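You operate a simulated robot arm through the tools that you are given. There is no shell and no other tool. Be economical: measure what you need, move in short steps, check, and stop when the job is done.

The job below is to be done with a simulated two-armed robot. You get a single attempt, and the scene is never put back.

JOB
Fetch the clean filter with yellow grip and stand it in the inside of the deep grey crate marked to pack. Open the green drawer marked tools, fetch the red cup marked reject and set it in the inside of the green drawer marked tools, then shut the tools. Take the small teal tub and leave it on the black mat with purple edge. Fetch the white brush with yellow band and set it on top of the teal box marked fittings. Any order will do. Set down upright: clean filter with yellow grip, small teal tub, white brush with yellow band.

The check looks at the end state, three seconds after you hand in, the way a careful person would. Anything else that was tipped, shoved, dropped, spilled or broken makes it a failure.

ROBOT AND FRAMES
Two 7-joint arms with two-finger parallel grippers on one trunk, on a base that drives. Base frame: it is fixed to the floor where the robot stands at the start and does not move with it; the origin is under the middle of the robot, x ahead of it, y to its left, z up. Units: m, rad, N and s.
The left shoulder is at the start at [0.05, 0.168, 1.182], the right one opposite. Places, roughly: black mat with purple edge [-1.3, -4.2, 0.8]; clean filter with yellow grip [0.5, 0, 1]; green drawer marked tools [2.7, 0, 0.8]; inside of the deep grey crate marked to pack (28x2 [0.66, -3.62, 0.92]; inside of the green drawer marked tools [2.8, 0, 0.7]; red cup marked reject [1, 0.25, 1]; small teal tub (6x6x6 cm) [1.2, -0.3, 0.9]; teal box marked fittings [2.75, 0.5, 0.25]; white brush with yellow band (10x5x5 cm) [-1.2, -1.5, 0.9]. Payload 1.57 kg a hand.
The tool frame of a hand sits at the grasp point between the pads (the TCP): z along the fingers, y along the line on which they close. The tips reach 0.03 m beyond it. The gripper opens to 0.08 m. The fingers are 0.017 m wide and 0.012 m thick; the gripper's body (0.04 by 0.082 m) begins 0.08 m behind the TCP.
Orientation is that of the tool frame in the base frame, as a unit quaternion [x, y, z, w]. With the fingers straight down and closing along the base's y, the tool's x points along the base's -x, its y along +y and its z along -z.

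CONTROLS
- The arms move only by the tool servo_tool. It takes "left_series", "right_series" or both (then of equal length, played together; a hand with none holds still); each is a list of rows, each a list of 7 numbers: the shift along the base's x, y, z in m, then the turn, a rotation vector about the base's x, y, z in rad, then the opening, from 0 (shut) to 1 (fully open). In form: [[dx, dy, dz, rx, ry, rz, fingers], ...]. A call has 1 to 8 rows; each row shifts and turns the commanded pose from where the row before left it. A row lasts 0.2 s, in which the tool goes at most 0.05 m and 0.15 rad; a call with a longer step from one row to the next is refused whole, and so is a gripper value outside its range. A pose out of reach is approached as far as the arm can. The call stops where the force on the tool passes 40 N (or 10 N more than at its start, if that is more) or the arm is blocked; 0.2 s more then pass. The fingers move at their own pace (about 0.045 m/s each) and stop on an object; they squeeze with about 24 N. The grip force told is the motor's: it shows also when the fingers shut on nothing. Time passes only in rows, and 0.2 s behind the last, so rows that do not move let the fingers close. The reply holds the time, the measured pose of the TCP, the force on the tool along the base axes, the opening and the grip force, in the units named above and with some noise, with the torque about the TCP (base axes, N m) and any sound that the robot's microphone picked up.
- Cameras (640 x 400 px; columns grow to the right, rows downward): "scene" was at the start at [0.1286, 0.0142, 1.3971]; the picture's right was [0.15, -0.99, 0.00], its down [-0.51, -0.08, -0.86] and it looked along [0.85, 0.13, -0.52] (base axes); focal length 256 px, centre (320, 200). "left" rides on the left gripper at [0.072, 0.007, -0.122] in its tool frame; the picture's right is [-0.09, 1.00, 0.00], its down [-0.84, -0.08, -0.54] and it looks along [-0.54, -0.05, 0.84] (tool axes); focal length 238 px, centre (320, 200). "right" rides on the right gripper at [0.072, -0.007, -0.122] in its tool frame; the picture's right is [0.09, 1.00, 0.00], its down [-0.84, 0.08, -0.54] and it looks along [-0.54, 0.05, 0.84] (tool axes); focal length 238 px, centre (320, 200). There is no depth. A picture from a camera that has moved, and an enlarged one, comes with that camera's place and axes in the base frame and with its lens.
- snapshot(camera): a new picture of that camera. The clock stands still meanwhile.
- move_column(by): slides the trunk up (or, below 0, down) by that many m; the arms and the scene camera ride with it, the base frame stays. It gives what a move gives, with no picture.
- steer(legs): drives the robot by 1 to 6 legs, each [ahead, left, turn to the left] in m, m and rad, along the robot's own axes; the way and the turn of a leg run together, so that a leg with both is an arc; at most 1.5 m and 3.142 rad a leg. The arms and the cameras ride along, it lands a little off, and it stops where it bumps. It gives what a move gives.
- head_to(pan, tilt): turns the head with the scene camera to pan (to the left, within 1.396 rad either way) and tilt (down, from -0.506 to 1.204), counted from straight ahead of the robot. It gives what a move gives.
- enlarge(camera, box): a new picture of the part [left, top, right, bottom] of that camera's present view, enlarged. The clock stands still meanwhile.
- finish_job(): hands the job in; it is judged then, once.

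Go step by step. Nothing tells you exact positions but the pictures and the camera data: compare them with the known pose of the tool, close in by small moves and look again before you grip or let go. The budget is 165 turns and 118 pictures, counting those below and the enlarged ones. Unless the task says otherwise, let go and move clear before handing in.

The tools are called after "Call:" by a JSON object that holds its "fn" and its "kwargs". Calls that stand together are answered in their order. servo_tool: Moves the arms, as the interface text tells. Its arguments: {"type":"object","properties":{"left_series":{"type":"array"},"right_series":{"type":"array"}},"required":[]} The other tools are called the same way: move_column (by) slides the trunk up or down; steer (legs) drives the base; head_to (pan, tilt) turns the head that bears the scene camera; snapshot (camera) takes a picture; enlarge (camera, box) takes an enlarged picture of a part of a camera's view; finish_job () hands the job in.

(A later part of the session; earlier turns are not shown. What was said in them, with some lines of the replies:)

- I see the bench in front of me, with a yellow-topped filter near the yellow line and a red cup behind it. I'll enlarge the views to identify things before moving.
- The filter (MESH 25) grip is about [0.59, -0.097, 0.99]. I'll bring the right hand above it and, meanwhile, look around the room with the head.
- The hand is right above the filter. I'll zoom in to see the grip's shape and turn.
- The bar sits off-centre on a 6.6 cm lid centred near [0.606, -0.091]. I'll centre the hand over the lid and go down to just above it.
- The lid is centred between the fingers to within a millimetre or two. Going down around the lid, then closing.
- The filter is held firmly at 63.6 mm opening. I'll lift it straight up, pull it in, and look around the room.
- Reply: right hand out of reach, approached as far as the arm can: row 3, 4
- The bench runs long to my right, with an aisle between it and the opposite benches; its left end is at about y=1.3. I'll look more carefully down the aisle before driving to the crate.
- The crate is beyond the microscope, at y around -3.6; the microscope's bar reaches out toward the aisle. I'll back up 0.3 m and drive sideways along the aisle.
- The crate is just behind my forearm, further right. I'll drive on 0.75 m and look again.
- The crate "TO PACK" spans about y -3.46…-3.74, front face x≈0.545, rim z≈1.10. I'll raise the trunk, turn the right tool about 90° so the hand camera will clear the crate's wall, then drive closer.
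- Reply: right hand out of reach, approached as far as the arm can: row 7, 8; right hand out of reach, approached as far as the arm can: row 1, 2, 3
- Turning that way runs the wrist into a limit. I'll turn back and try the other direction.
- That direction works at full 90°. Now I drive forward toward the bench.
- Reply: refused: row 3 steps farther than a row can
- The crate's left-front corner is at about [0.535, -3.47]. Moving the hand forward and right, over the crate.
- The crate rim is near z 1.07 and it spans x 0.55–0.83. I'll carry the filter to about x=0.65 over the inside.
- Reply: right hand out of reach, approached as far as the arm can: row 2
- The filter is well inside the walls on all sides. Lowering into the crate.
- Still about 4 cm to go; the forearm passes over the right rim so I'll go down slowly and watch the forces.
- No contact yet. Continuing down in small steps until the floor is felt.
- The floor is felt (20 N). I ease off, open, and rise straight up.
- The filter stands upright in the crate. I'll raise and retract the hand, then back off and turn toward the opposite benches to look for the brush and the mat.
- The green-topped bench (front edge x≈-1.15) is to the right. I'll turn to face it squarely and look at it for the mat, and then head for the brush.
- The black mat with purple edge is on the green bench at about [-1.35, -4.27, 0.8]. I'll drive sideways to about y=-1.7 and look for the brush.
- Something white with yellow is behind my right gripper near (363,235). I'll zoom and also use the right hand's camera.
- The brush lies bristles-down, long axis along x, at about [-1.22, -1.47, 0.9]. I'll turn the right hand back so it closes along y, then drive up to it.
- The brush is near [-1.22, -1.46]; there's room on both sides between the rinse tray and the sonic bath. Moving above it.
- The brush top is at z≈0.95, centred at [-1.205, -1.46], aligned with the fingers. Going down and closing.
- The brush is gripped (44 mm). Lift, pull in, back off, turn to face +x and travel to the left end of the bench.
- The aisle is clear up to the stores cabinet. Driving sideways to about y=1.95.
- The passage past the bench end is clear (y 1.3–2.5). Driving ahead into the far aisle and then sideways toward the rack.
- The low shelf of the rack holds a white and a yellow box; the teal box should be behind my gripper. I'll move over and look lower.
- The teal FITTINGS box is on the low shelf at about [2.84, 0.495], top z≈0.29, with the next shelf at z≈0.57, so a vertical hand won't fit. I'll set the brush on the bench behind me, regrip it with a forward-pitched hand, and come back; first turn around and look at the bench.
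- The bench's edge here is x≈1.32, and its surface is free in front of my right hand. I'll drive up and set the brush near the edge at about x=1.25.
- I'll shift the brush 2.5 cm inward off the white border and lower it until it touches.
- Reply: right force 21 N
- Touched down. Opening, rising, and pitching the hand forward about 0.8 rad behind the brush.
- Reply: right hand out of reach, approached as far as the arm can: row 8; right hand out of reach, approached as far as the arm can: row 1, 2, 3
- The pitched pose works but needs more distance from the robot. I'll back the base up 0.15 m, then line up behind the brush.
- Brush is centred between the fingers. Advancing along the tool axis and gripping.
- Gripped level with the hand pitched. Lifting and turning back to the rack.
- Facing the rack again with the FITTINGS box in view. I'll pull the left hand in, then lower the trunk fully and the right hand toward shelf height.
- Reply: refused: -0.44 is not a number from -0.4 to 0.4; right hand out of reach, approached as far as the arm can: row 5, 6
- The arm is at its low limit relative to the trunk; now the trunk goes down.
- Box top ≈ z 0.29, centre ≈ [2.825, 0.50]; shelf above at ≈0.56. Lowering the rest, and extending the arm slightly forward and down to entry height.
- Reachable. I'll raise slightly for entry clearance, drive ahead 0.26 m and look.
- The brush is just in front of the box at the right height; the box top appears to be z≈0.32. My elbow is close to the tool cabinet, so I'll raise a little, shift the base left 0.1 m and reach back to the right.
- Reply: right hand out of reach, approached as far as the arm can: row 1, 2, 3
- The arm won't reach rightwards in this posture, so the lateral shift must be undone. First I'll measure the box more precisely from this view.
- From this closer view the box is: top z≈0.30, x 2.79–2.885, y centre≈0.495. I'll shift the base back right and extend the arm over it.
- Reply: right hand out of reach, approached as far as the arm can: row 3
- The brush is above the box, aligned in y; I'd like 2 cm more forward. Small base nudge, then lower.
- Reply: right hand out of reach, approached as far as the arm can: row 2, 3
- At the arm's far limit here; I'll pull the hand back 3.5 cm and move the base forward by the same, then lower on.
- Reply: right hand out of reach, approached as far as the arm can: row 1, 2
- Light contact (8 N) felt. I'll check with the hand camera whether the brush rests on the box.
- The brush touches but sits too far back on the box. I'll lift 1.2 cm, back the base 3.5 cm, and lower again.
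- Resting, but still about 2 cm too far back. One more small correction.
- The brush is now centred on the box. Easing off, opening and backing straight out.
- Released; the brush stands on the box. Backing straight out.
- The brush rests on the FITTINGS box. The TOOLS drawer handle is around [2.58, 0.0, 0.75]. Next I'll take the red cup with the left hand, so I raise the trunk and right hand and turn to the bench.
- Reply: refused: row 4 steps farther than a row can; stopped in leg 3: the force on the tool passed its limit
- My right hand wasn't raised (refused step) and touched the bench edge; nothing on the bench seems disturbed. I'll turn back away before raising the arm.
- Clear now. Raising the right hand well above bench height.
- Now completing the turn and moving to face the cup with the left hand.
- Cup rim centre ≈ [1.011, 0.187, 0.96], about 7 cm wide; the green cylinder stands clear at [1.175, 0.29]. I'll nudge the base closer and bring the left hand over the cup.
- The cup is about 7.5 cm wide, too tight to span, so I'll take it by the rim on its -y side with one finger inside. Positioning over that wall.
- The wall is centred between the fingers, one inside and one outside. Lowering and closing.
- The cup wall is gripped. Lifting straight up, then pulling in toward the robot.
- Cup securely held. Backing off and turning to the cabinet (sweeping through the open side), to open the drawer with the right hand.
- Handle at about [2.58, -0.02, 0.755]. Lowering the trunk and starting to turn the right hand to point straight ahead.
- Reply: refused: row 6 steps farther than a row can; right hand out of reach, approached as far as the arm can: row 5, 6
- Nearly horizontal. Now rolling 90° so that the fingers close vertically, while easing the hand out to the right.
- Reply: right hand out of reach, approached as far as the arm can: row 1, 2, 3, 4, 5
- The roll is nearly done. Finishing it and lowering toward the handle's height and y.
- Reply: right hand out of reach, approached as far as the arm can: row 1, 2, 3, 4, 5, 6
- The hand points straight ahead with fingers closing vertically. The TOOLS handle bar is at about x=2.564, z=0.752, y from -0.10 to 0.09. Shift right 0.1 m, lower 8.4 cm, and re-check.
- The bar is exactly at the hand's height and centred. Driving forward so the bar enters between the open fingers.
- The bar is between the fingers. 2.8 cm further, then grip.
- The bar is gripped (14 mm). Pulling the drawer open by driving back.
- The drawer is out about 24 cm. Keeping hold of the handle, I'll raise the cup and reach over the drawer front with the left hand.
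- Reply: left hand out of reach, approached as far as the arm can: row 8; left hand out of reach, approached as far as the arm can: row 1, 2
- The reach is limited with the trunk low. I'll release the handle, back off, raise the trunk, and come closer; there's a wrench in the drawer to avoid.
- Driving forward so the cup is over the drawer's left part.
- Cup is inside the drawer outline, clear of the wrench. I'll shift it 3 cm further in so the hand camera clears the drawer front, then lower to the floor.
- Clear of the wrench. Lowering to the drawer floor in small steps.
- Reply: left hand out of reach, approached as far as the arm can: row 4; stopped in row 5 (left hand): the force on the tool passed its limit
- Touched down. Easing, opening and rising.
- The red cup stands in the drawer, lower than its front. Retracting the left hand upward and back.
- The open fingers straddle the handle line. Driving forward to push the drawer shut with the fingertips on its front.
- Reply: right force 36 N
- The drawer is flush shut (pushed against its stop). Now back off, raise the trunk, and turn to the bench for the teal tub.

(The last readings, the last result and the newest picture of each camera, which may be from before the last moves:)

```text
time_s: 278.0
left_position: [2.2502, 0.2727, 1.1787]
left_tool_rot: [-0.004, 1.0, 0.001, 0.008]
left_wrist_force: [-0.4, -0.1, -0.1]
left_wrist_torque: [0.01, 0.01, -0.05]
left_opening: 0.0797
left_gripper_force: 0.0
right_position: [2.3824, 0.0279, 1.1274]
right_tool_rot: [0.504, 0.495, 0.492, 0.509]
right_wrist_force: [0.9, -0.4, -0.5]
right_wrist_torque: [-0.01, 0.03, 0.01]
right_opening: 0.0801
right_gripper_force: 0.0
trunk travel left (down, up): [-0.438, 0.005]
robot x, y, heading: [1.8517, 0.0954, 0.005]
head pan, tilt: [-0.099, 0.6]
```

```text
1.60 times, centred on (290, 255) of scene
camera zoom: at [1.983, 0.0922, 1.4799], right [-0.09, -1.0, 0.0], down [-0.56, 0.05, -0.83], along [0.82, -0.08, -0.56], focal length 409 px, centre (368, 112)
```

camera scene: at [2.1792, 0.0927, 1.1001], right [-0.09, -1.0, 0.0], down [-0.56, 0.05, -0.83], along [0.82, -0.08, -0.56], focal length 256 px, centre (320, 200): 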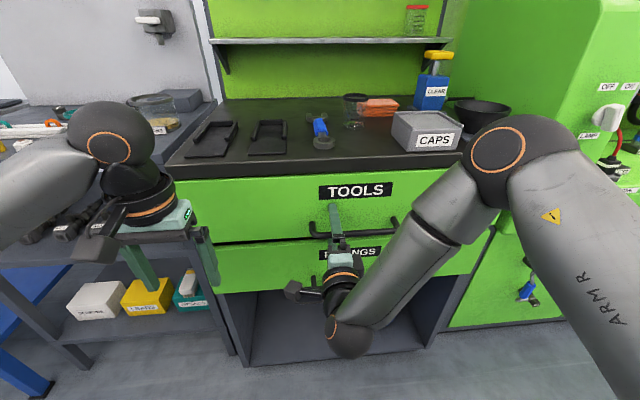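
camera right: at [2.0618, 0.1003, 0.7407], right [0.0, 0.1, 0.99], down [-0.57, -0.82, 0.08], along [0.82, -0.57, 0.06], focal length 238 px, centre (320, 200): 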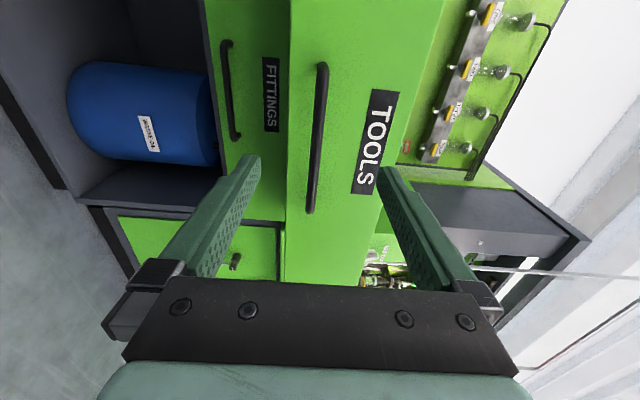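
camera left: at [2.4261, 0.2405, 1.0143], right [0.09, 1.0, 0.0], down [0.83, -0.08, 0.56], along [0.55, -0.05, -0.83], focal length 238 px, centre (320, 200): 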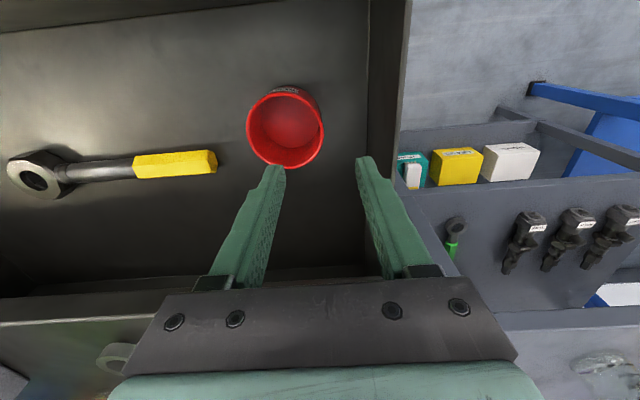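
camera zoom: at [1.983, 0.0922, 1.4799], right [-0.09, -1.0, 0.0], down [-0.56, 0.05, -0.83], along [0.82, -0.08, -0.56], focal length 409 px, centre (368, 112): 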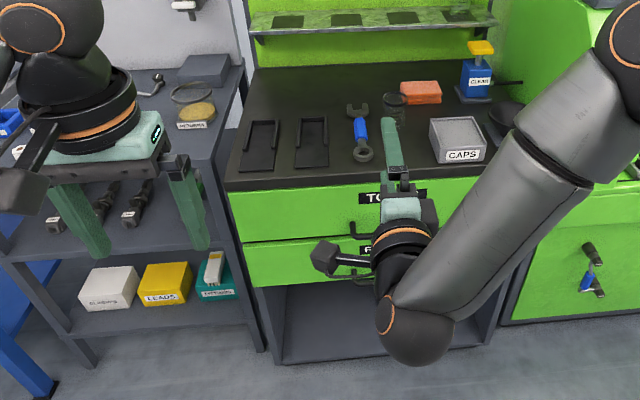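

Drawer shut and brush still on its box. Turning to face the bench near the tub.

Call:
{"fn": "steer", "kwargs": {"legs": [[0, 0, 1.57], [0, 0, 1.565], [0, 0.2, 0], [0.18, 0, 0]]}}

Call:
{"fn": "head_to", "kwargs": {"pan": 0.4, "tilt": 0.6}}

Call:
{"fn": "snapshot", "kwargs": {"camera": "scene"}}

Call:
{"fn": "snapshot", "kwargs": {"camera": "left"}}

```text
time_s: 288.3
left_position: [1.2758, -0.2677, 1.1789]
left_tool_rot: [1.0, -0.005, -0.008, 0.001]
left_wrist_force: [-0.2, -0.3, -0.1]
left_wrist_torque: [0.02, -0.02, 0.01]
left_opening: 0.0799
left_gripper_force: 0.0
right_position: [1.1507, -0.0198, 1.1267]
right_tool_rot: [-0.491, 0.508, 0.513, -0.488]
right_wrist_force: [0.3, -0.8, -0.7]
right_wrist_torque: [-0.01, 0.02, -0.03]
right_opening: 0.0801
right_gripper_force: 0.0
trunk travel left (down, up): [-0.438, 0.005]
robot x, y, heading: [1.6775, -0.102, 3.133]
head pan, tilt: [-0.099, 0.6]
```

```text
time_s: 289.2
left_position: [1.2772, -0.2678, 1.1787]
left_tool_rot: [1.0, -0.005, -0.008, 0.001]
left_wrist_force: [0.0, -0.6, 0.2]
left_wrist_torque: [0.01, -0.01, 0.01]
left_opening: 0.0798
left_gripper_force: 0.2
right_position: [1.1502, -0.0194, 1.1264]
right_tool_rot: [-0.491, 0.507, 0.514, -0.488]
right_wrist_force: [-0.2, 0.2, 1.0]
right_wrist_torque: [0.02, 0.0, -0.03]
right_opening: 0.08
right_gripper_force: 0.0
trunk travel left (down, up): [-0.438, 0.005]
robot x, y, heading: [1.6772, -0.1026, 3.129]
head pan, tilt: [0.4, 0.6]
```

```text
21 pictures are left
camera scene: at [1.5526, -0.1325, 1.4799], right [-0.38, 0.92, 0.0], down [0.52, 0.21, -0.83], along [-0.76, -0.31, -0.56], focal length 256 px, centre (320, 200)
```

scene: 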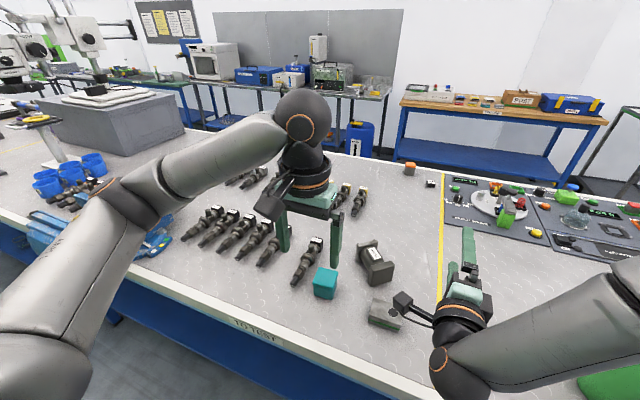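

```text
20 pictures are left
camera left: at [1.3508, -0.2734, 1.2997], right [-0.1, -0.99, 0.0], down [-0.83, 0.09, 0.56], along [-0.55, 0.05, -0.83], focal length 238 px, centre (320, 200)
```

left: 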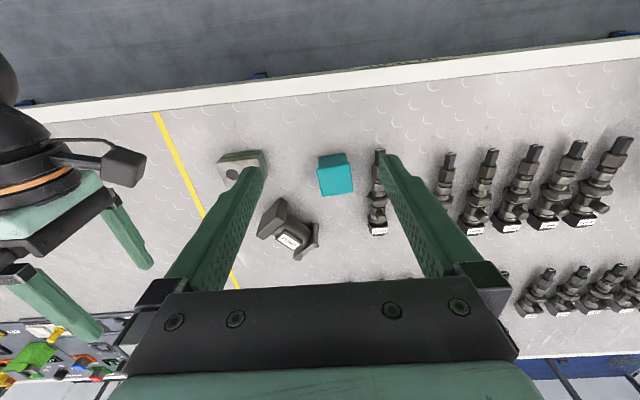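

Tub centre ≈ [1.162, -0.285], ~5.5–6 cm wide, with a valve about 3 cm to its side. I'll move over with the fingers slightly less than fully open.

Call:
{"fn": "servo_tool", "kwargs": {"left_series": [[-0.04, -0.006, -0.025, 0, 0, 0, 0.9], [-0.04, -0.006, -0.025, 0, 0, 0, 0.9], [-0.035, -0.005, -0.03, 0, 0, 0, 0.9], [0, 0, -0.045, 0, 0, 0, 0.9]]}}

Call:
{"fn": "snapshot", "kwargs": {"camera": "left"}}

```text
time_s: 290.2
left_position: [1.1621, -0.2842, 1.0533]
left_tool_rot: [1.0, -0.004, -0.008, 0.002]
left_wrist_force: [-0.1, 0.4, 0.8]
left_wrist_torque: [0.0, -0.04, 0.0]
left_opening: 0.0721
left_gripper_force: 0.0
right_position: [1.1517, -0.0198, 1.1275]
right_tool_rot: [-0.49, 0.507, 0.514, -0.488]
right_wrist_force: [0.3, 0.1, 0.2]
right_wrist_torque: [0.02, 0.0, 0.05]
right_opening: 0.08
right_gripper_force: 0.0
trunk travel left (down, up): [-0.438, 0.005]
robot x, y, heading: [1.6773, -0.0995, 3.135]
head pan, tilt: [0.4, 0.6]
```

```text
19 pictures are left
camera left: at [1.236, -0.2906, 1.1743], right [-0.1, -0.99, 0.0], down [-0.83, 0.09, 0.56], along [-0.55, 0.05, -0.83], focal length 238 px, centre (320, 200)
```

left: 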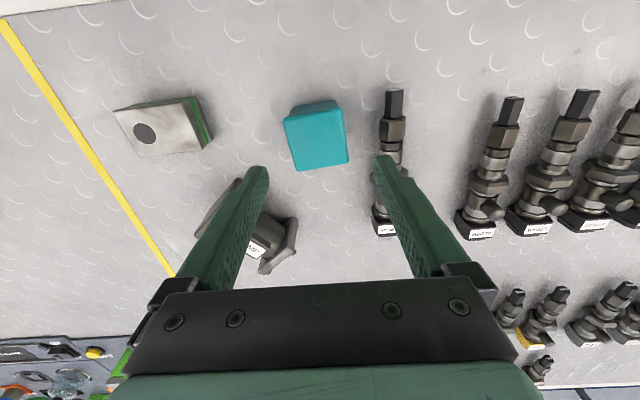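

Centred and nearly aligned, with room at the valve side. Lowering and gripping the tub.

Call:
{"fn": "servo_tool", "kwargs": {"left_series": [[0, 0.001, -0.04, 0, 0, 0, 0.9], [0, 0, -0.04, 0, 0, 0, 0.9], [0, 0, -0.032, 0, 0, 0, 0.9], [0, 0, 0, 0, 0, 0, 0], [0, 0, 0, 0, 0, 0, 0], [0, 0, 0, 0, 0, 0, 0], [0, 0, 0, 0, 0, 0, 0]]}}

Call:
{"fn": "snapshot", "kwargs": {"camera": "left"}}

```text
time_s: 291.8
left_position: [1.1635, -0.2828, 0.9424]
left_tool_rot: [1.0, -0.005, -0.008, 0.001]
left_wrist_force: [-0.4, 0.7, -0.2]
left_wrist_torque: [-0.01, -0.01, -0.06]
left_opening: 0.0567
left_gripper_force: 23.9
right_position: [1.149, -0.0194, 1.1268]
right_tool_rot: [-0.491, 0.508, 0.513, -0.489]
right_wrist_force: [1.3, 0.7, 0.8]
right_wrist_torque: [-0.02, 0.01, -0.03]
right_opening: 0.0799
right_gripper_force: 0.0
trunk travel left (down, up): [-0.438, 0.005]
robot x, y, heading: [1.675, -0.1001, 3.131]
head pan, tilt: [0.4, 0.6]
```

```text
18 pictures are left
camera left: at [1.2368, -0.289, 1.0622], right [-0.1, -0.99, 0.0], down [-0.83, 0.09, 0.56], along [-0.55, 0.05, -0.83], focal length 238 px, centre (320, 200)
```

left: 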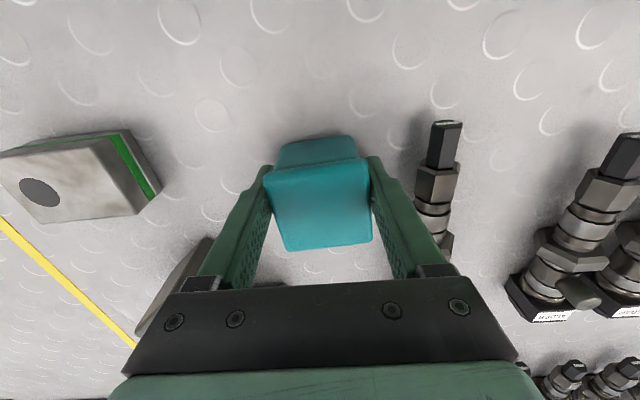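

Tub gripped (57 mm). Lift straight up and pull in a bit.

Call:
{"fn": "servo_tool", "kwargs": {"left_series": [[0, 0, 0.02, 0, 0, 0, 0], [0, 0, 0.04, 0, 0, 0, 0], [0, 0, 0.045, 0, 0, 0, 0], [0, 0, 0.045, 0, 0, 0, 0], [0.02, 0, 0.04, 0, 0, 0, 0], [0.045, 0, 0.01, 0, 0, 0, 0], [0.045, 0, 0, 0, 0, 0, 0], [0.03, 0, 0, 0, 0, 0, 0]]}}

```text
time_s: 293.6
left_position: [1.3025, -0.2836, 1.1427]
left_tool_rot: [1.0, -0.005, -0.008, 0.0]
left_wrist_force: [0.3, 0.6, -1.8]
left_wrist_torque: [0.03, 0.0, 0.01]
left_opening: 0.0563
left_gripper_force: 24.2
right_position: [1.1501, -0.0199, 1.1272]
right_tool_rot: [-0.491, 0.507, 0.513, -0.489]
right_wrist_force: [0.3, -0.2, -0.2]
right_wrist_torque: [-0.02, -0.02, -0.01]
right_opening: 0.0801
right_gripper_force: 0.1
trunk travel left (down, up): [-0.438, 0.005]
robot x, y, heading: [1.671, -0.1029, 3.132]
head pan, tilt: [0.4, 0.6]
```

Backing away from the bench first (to clear the green cylinder), then sideways to the bench's end.

Call:
{"fn": "steer", "kwargs": {"legs": [[-0.24, 0, 0.01], [0, -1.1, 0], [0, -0.9, 0]]}}

Call:
{"fn": "head_to", "kwargs": {"pan": 0.0, "tilt": 0.5}}

Call:
{"fn": "snapshot", "kwargs": {"camera": "scene"}}

```text
time_s: 304.9
left_position: [1.5464, 1.7072, 1.1413]
left_tool_rot: [1.0, -0.006, -0.008, 0.0]
left_wrist_force: [0.6, -0.2, -0.5]
left_wrist_torque: [0.0, 0.01, 0.02]
left_opening: 0.0554
left_gripper_force: 24.5
right_position: [1.3953, 1.9705, 1.1275]
right_tool_rot: [-0.49, 0.508, 0.514, -0.488]
right_wrist_force: [-0.7, -0.3, 0.6]
right_wrist_torque: [0.03, 0.02, 0.0]
right_opening: 0.0799
right_gripper_force: 0.1
trunk travel left (down, up): [-0.438, 0.005]
robot x, y, heading: [1.9207, 1.8904, 3.134]
head pan, tilt: [0.4, 0.6]
```

```text
time_s: 305.8
left_position: [1.5453, 1.707, 1.1437]
left_tool_rot: [1.0, -0.007, -0.007, 0.002]
left_wrist_force: [-0.5, -0.4, -0.7]
left_wrist_torque: [0.01, 0.02, -0.02]
left_opening: 0.0555
left_gripper_force: 24.5
right_position: [1.3948, 1.9716, 1.1276]
right_tool_rot: [-0.49, 0.508, 0.513, -0.488]
right_wrist_force: [0.1, 0.2, 0.9]
right_wrist_torque: [0.0, 0.0, 0.02]
right_opening: 0.0801
right_gripper_force: 0.1
trunk travel left (down, up): [-0.438, 0.005]
robot x, y, heading: [1.9204, 1.8909, 3.128]
head pan, tilt: [0.0, 0.499]
```

```text
17 pictures are left
camera scene: at [1.7886, 1.8912, 1.489], right [0.01, 1.0, 0.0], down [0.48, 0.0, -0.88], along [-0.88, 0.01, -0.48], focal length 256 px, centre (320, 200)
```

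scene: 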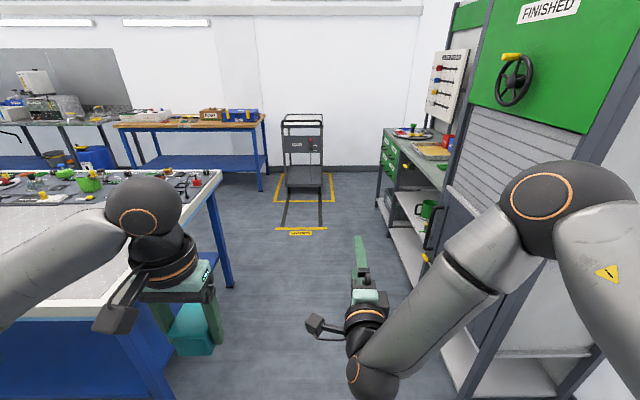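

The passage is clear. Driving forward into the front aisle and then down it toward the mat.

Call:
{"fn": "steer", "kwargs": {"legs": [[1.2, 0.03, 0.01], [1.02, 0, 0], [0, 1.5, 0], [0, 1.5, 0]]}}

Call:
{"fn": "head_to", "kwargs": {"pan": 0.9, "tilt": 0.45}}

Call:
{"fn": "snapshot", "kwargs": {"camera": "scene"}}

```text
time_s: 330.8
left_position: [-0.6524, -1.3255, 1.1431]
left_tool_rot: [1.0, 0.008, -0.009, 0.001]
left_wrist_force: [0.6, 0.2, -0.6]
left_wrist_torque: [0.03, -0.01, 0.02]
left_opening: 0.0556
left_gripper_force: 24.0
right_position: [-0.8094, -1.0653, 1.1271]
right_tool_rot: [-0.498, 0.501, 0.507, -0.495]
right_wrist_force: [0.0, -0.4, -0.5]
right_wrist_torque: [-0.03, -0.02, 0.02]
right_opening: 0.0799
right_gripper_force: 0.0
trunk travel left (down, up): [-0.438, 0.005]
robot x, y, heading: [-0.2883, -1.1342, -3.126]
head pan, tilt: [0.0, 0.499]
```

```text
time_s: 332.0
left_position: [-0.6528, -1.3236, 1.1424]
left_tool_rot: [1.0, 0.008, -0.008, 0.001]
left_wrist_force: [0.2, 0.0, -0.7]
left_wrist_torque: [0.02, -0.01, 0.02]
left_opening: 0.0552
left_gripper_force: 23.8
right_position: [-0.8097, -1.0654, 1.1264]
right_tool_rot: [-0.497, 0.501, 0.507, -0.495]
right_wrist_force: [-0.1, 0.9, -0.1]
right_wrist_torque: [-0.01, -0.01, 0.04]
right_opening: 0.0799
right_gripper_force: 0.1
trunk travel left (down, up): [-0.438, 0.005]
robot x, y, heading: [-0.2837, -1.1338, -3.124]
head pan, tilt: [0.901, 0.45]
```

```text
16 pictures are left
camera scene: at [-0.3805, -1.2045, 1.4934], right [-0.79, 0.61, 0.0], down [0.27, 0.35, -0.9], along [-0.55, -0.71, -0.44], focal length 256 px, centre (320, 200)
```

scene: 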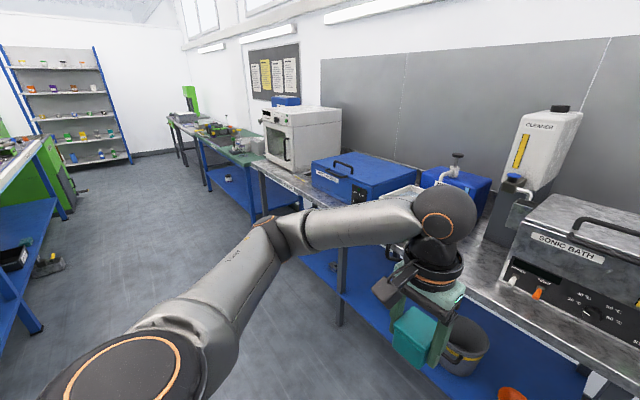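

The aisle is clear. Continuing to y≈-4.08 in front of the green bench.

Call:
{"fn": "steer", "kwargs": {"legs": [[0, 0, -0.017], [0, 1.5, 0], [0, 1.44, 0]]}}

Call:
{"fn": "head_to", "kwargs": {"pan": 0.15, "tilt": 0.55}}

Call:
{"fn": "snapshot", "kwargs": {"camera": "scene"}}

```text
time_s: 346.5
left_position: [-0.6224, -4.2483, 1.1426]
left_tool_rot: [1.0, 0.007, -0.007, 0.001]
left_wrist_force: [-1.1, 0.3, -1.3]
left_wrist_torque: [0.0, -0.03, -0.02]
left_opening: 0.0554
left_gripper_force: 23.9
right_position: [-0.7788, -3.9888, 1.1265]
right_tool_rot: [-0.497, 0.5, 0.508, -0.494]
right_wrist_force: [-0.7, 1.2, 0.6]
right_wrist_torque: [0.01, 0.0, 0.04]
right_opening: 0.0796
right_gripper_force: 0.0
trunk travel left (down, up): [-0.438, 0.005]
robot x, y, heading: [-0.2521, -4.0531, -3.128]
head pan, tilt: [0.901, 0.45]
```

```text
time_s: 347.6
left_position: [-0.6215, -4.2481, 1.1422]
left_tool_rot: [1.0, 0.007, -0.008, 0.001]
left_wrist_force: [-0.2, 0.4, -0.1]
left_wrist_torque: [0.0, 0.02, -0.04]
left_opening: 0.0553
left_gripper_force: 24.5
right_position: [-0.7783, -3.9882, 1.1278]
right_tool_rot: [-0.497, 0.501, 0.507, -0.494]
right_wrist_force: [0.2, -0.1, 0.3]
right_wrist_torque: [0.03, -0.01, -0.02]
right_opening: 0.0799
right_gripper_force: 0.1
trunk travel left (down, up): [-0.438, 0.005]
robot x, y, heading: [-0.2516, -4.0564, -3.128]
head pan, tilt: [0.15, 0.55]
```

```text
15 pictures are left
camera scene: at [-0.3815, -4.0709, 1.4844], right [-0.16, 0.99, 0.0], down [0.52, 0.09, -0.85], along [-0.84, -0.14, -0.52], focal length 256 px, centre (320, 200)
```

scene: 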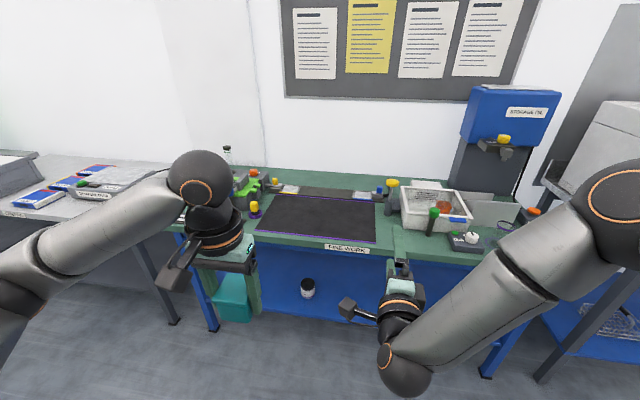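

The mat spans about x -1.17…-1.50, centre ≈ [-1.32, -4.24, 0.82]. Driving up to the bench and moving the tub over the mat.

Call:
{"fn": "steer", "kwargs": {"legs": [[0.5, 0, -0.013]]}}

Call:
{"fn": "servo_tool", "kwargs": {"left_series": [[-0.04, 0, -0.02, 0, 0, 0, 0], [-0.04, 0, -0.02, 0, 0, 0, 0], [-0.04, 0, -0.025, 0, 0, 0, 0], [-0.04, 0, -0.03, 0, 0, 0, 0], [-0.02, 0, -0.04, 0, 0, 0, 0]]}}

Call:
{"fn": "snapshot", "kwargs": {"camera": "scene"}}

Call:
{"fn": "snapshot", "kwargs": {"camera": "left"}}

```text
time_s: 350.5
left_position: [-1.1241, -4.2464, 1.142]
left_tool_rot: [1.0, -0.001, -0.007, 0.001]
left_wrist_force: [0.0, 0.8, -1.8]
left_wrist_torque: [-0.01, -0.03, 0.0]
left_opening: 0.0553
left_gripper_force: 23.6
right_position: [-1.2769, -3.9839, 1.1264]
right_tool_rot: [-0.492, 0.506, 0.512, -0.49]
right_wrist_force: [-0.5, 0.1, 0.1]
right_wrist_torque: [-0.02, 0.01, -0.02]
right_opening: 0.0801
right_gripper_force: 0.1
trunk travel left (down, up): [-0.438, 0.005]
robot x, y, heading: [-0.7518, -4.0599, 3.14]
head pan, tilt: [0.15, 0.55]
```

```text
time_s: 351.7
left_position: [-1.3051, -4.247, 1.006]
left_tool_rot: [1.0, -0.001, -0.007, 0.001]
left_wrist_force: [0.2, 0.1, -1.8]
left_wrist_torque: [-0.01, -0.02, -0.04]
left_opening: 0.0556
left_gripper_force: 23.9
right_position: [-1.2776, -3.9834, 1.1272]
right_tool_rot: [-0.493, 0.506, 0.51, -0.49]
right_wrist_force: [0.0, 0.5, -0.4]
right_wrist_torque: [0.01, 0.03, 0.0]
right_opening: 0.08
right_gripper_force: 0.0
trunk travel left (down, up): [-0.438, 0.005]
robot x, y, heading: [-0.7479, -4.0632, 3.142]
head pan, tilt: [0.15, 0.55]
```

```text
14 pictures are left
camera scene: at [-0.8815, -4.0726, 1.4844], right [-0.15, 0.99, 0.0], down [0.52, 0.08, -0.85], along [-0.84, -0.13, -0.52], focal length 256 px, centre (320, 200)
```

scene: 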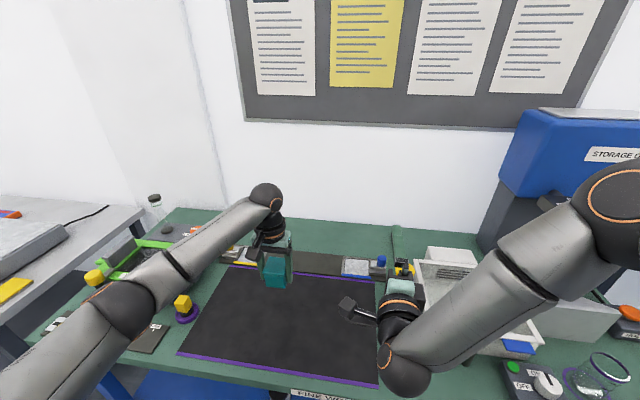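

```text
13 pictures are left
camera left: at [-1.231, -4.2525, 1.1268], right [-0.09, -1.0, 0.0], down [-0.83, 0.08, 0.55], along [-0.55, 0.05, -0.83], focal length 238 px, centre (320, 200)
```

left: 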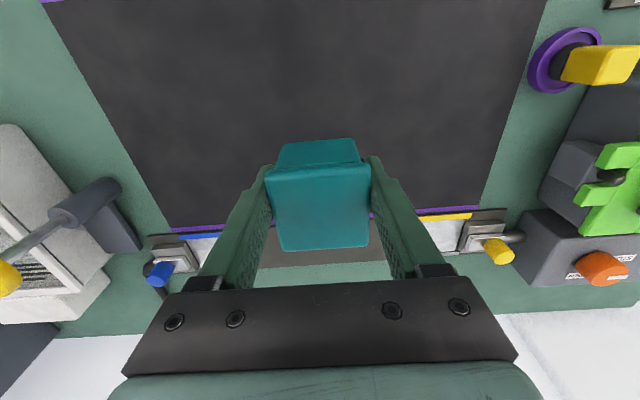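

The tub hangs over the middle of the mat. Lowering toward it.

Call:
{"fn": "servo_tool", "kwargs": {"left_series": [[0, 0, -0.04, 0, 0, 0, 0], [0, 0, -0.035, 0, 0, 0, 0], [0, 0, -0.025, 0, 0, 0, 0], [0, 0, -0.012, 0, 0, 0, 0], [0, 0, -0.008, 0, 0, 0, 0], [0, 0, -0.006, 0, 0, 0, 0]]}}

```text
time_s: 353.1
left_position: [-1.3031, -4.2477, 0.8816]
left_tool_rot: [1.0, -0.001, -0.008, 0.0]
left_wrist_force: [0.5, -0.5, -0.2]
left_wrist_torque: [-0.01, 0.0, -0.02]
left_opening: 0.0553
left_gripper_force: 23.4
right_position: [-1.2774, -3.9842, 1.1272]
right_tool_rot: [-0.493, 0.506, 0.511, -0.49]
right_wrist_force: [0.8, 0.7, -0.5]
right_wrist_torque: [0.0, -0.02, -0.03]
right_opening: 0.0798
right_gripper_force: 0.0
trunk travel left (down, up): [-0.438, 0.005]
robot x, y, heading: [-0.7512, -4.0609, 3.144]
head pan, tilt: [0.15, 0.55]
```

Call:
{"fn": "servo_tool", "kwargs": {"left_series": [[0, 0, -0.006, 0, 0, 0, 0], [0, 0, -0.005, 0, 0, 0, 0], [0, 0, -0.005, 0, 0, 0, 0], [0, 0, -0.004, 0, 0, 0, 0], [0, 0, -0.004, 0, 0, 0, 0]]}}

```text
time_s: 354.3
left_position: [-1.3036, -4.2469, 0.8602]
left_tool_rot: [1.0, 0.0, -0.011, 0.001]
left_wrist_force: [5.3, -2.9, 18.2]
left_wrist_torque: [-0.02, -0.2, -0.01]
left_opening: 0.0556
left_gripper_force: 23.8
right_position: [-1.276, -3.984, 1.1282]
right_tool_rot: [-0.492, 0.505, 0.512, -0.491]
right_wrist_force: [0.3, 0.1, -0.3]
right_wrist_torque: [0.0, 0.02, 0.0]
right_opening: 0.0801
right_gripper_force: 0.0
trunk travel left (down, up): [-0.438, 0.005]
robot x, y, heading: [-0.7519, -4.0592, -3.138]
head pan, tilt: [0.15, 0.55]
```

The tub rests on the mat (18 N felt). Easing, opening and rising straight up.

Call:
{"fn": "servo_tool", "kwargs": {"left_series": [[0, 0, 0.003, 0, 0, 0, 0], [0, 0, 0, 0, 0, 0, 1], [0, 0, 0, 0, 0, 0, 1], [0, 0, 0, 0, 0, 0, 1], [0, 0, 0.03, 0, 0, 0, 1], [0, 0, 0.045, 0, 0, 0, 1], [0, 0, 0.045, 0, 0, 0, 1], [0, 0, 0.045, 0, 0, 0, 1]]}}

Call:
{"fn": "snapshot", "kwargs": {"camera": "left"}}

```text
time_s: 356.1
left_position: [-1.3043, -4.2466, 1.0248]
left_tool_rot: [1.0, 0.0, -0.008, 0.002]
left_wrist_force: [0.0, 0.3, 0.0]
left_wrist_torque: [0.0, -0.02, 0.02]
left_opening: 0.08
left_gripper_force: 0.1
right_position: [-1.2771, -3.9842, 1.1278]
right_tool_rot: [-0.493, 0.505, 0.511, -0.49]
right_wrist_force: [0.4, -0.1, -0.2]
right_wrist_torque: [0.04, -0.01, 0.01]
right_opening: 0.08
right_gripper_force: 0.1
trunk travel left (down, up): [-0.438, 0.005]
robot x, y, heading: [-0.7526, -4.0602, 3.141]
head pan, tilt: [0.15, 0.55]
```

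```text
12 pictures are left
camera left: at [-1.2302, -4.2521, 1.1462], right [-0.09, -1.0, 0.0], down [-0.83, 0.08, 0.56], along [-0.55, 0.05, -0.83], focal length 238 px, centre (320, 200)
```

left: 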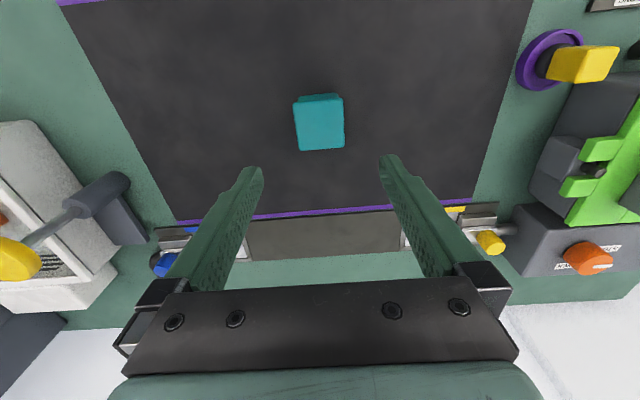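

The tub stands in the middle of the mat. Backing away from the bench before handing in.

Call:
{"fn": "steer", "kwargs": {"legs": [[-0.4, 0, 0]]}}

Call:
{"fn": "snapshot", "kwargs": {"camera": "scene"}}

```text
time_s: 358.6
left_position: [-0.8999, -4.2482, 1.026]
left_tool_rot: [1.0, 0.001, -0.009, 0.001]
left_wrist_force: [0.4, 0.0, 0.2]
left_wrist_torque: [0.0, -0.01, 0.03]
left_opening: 0.0798
left_gripper_force: 0.2
right_position: [-0.8731, -3.9853, 1.1281]
right_tool_rot: [-0.494, 0.504, 0.51, -0.492]
right_wrist_force: [-0.2, 0.2, -0.4]
right_wrist_torque: [-0.02, 0.01, 0.02]
right_opening: 0.0799
right_gripper_force: 0.1
trunk travel left (down, up): [-0.438, 0.005]
robot x, y, heading: [-0.3449, -4.0592, -3.138]
head pan, tilt: [0.15, 0.55]
```

```text
11 pictures are left
camera scene: at [-0.4761, -4.0723, 1.4845], right [-0.15, 0.99, 0.0], down [0.52, 0.08, -0.85], along [-0.84, -0.13, -0.52], focal length 256 px, centre (320, 200)
```

scene: 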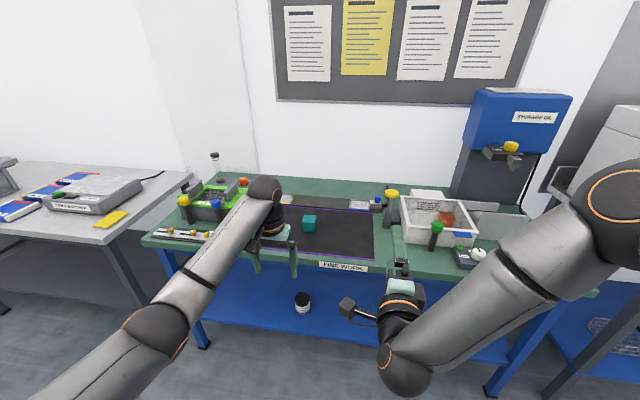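

Everything is in place: the tub is on the mat, the hands are empty and clear. Handing in.

Call:
{"fn": "finish_job", "kwargs": {}}

```text
The job is handed in.
```

The job is handed in with all four tasks done:
- **Filter:** it stands upright in the crate marked to pack.
- **Red cup:** it is in the tools drawer, and the drawer is shut.
- **Brush:** it sits bristles-down on the fittings box.
- **Tub:** it stands upright on the black mat.

On the way, the right hand lightly touched the bench edge once. The later pictures showed nothing knocked over.
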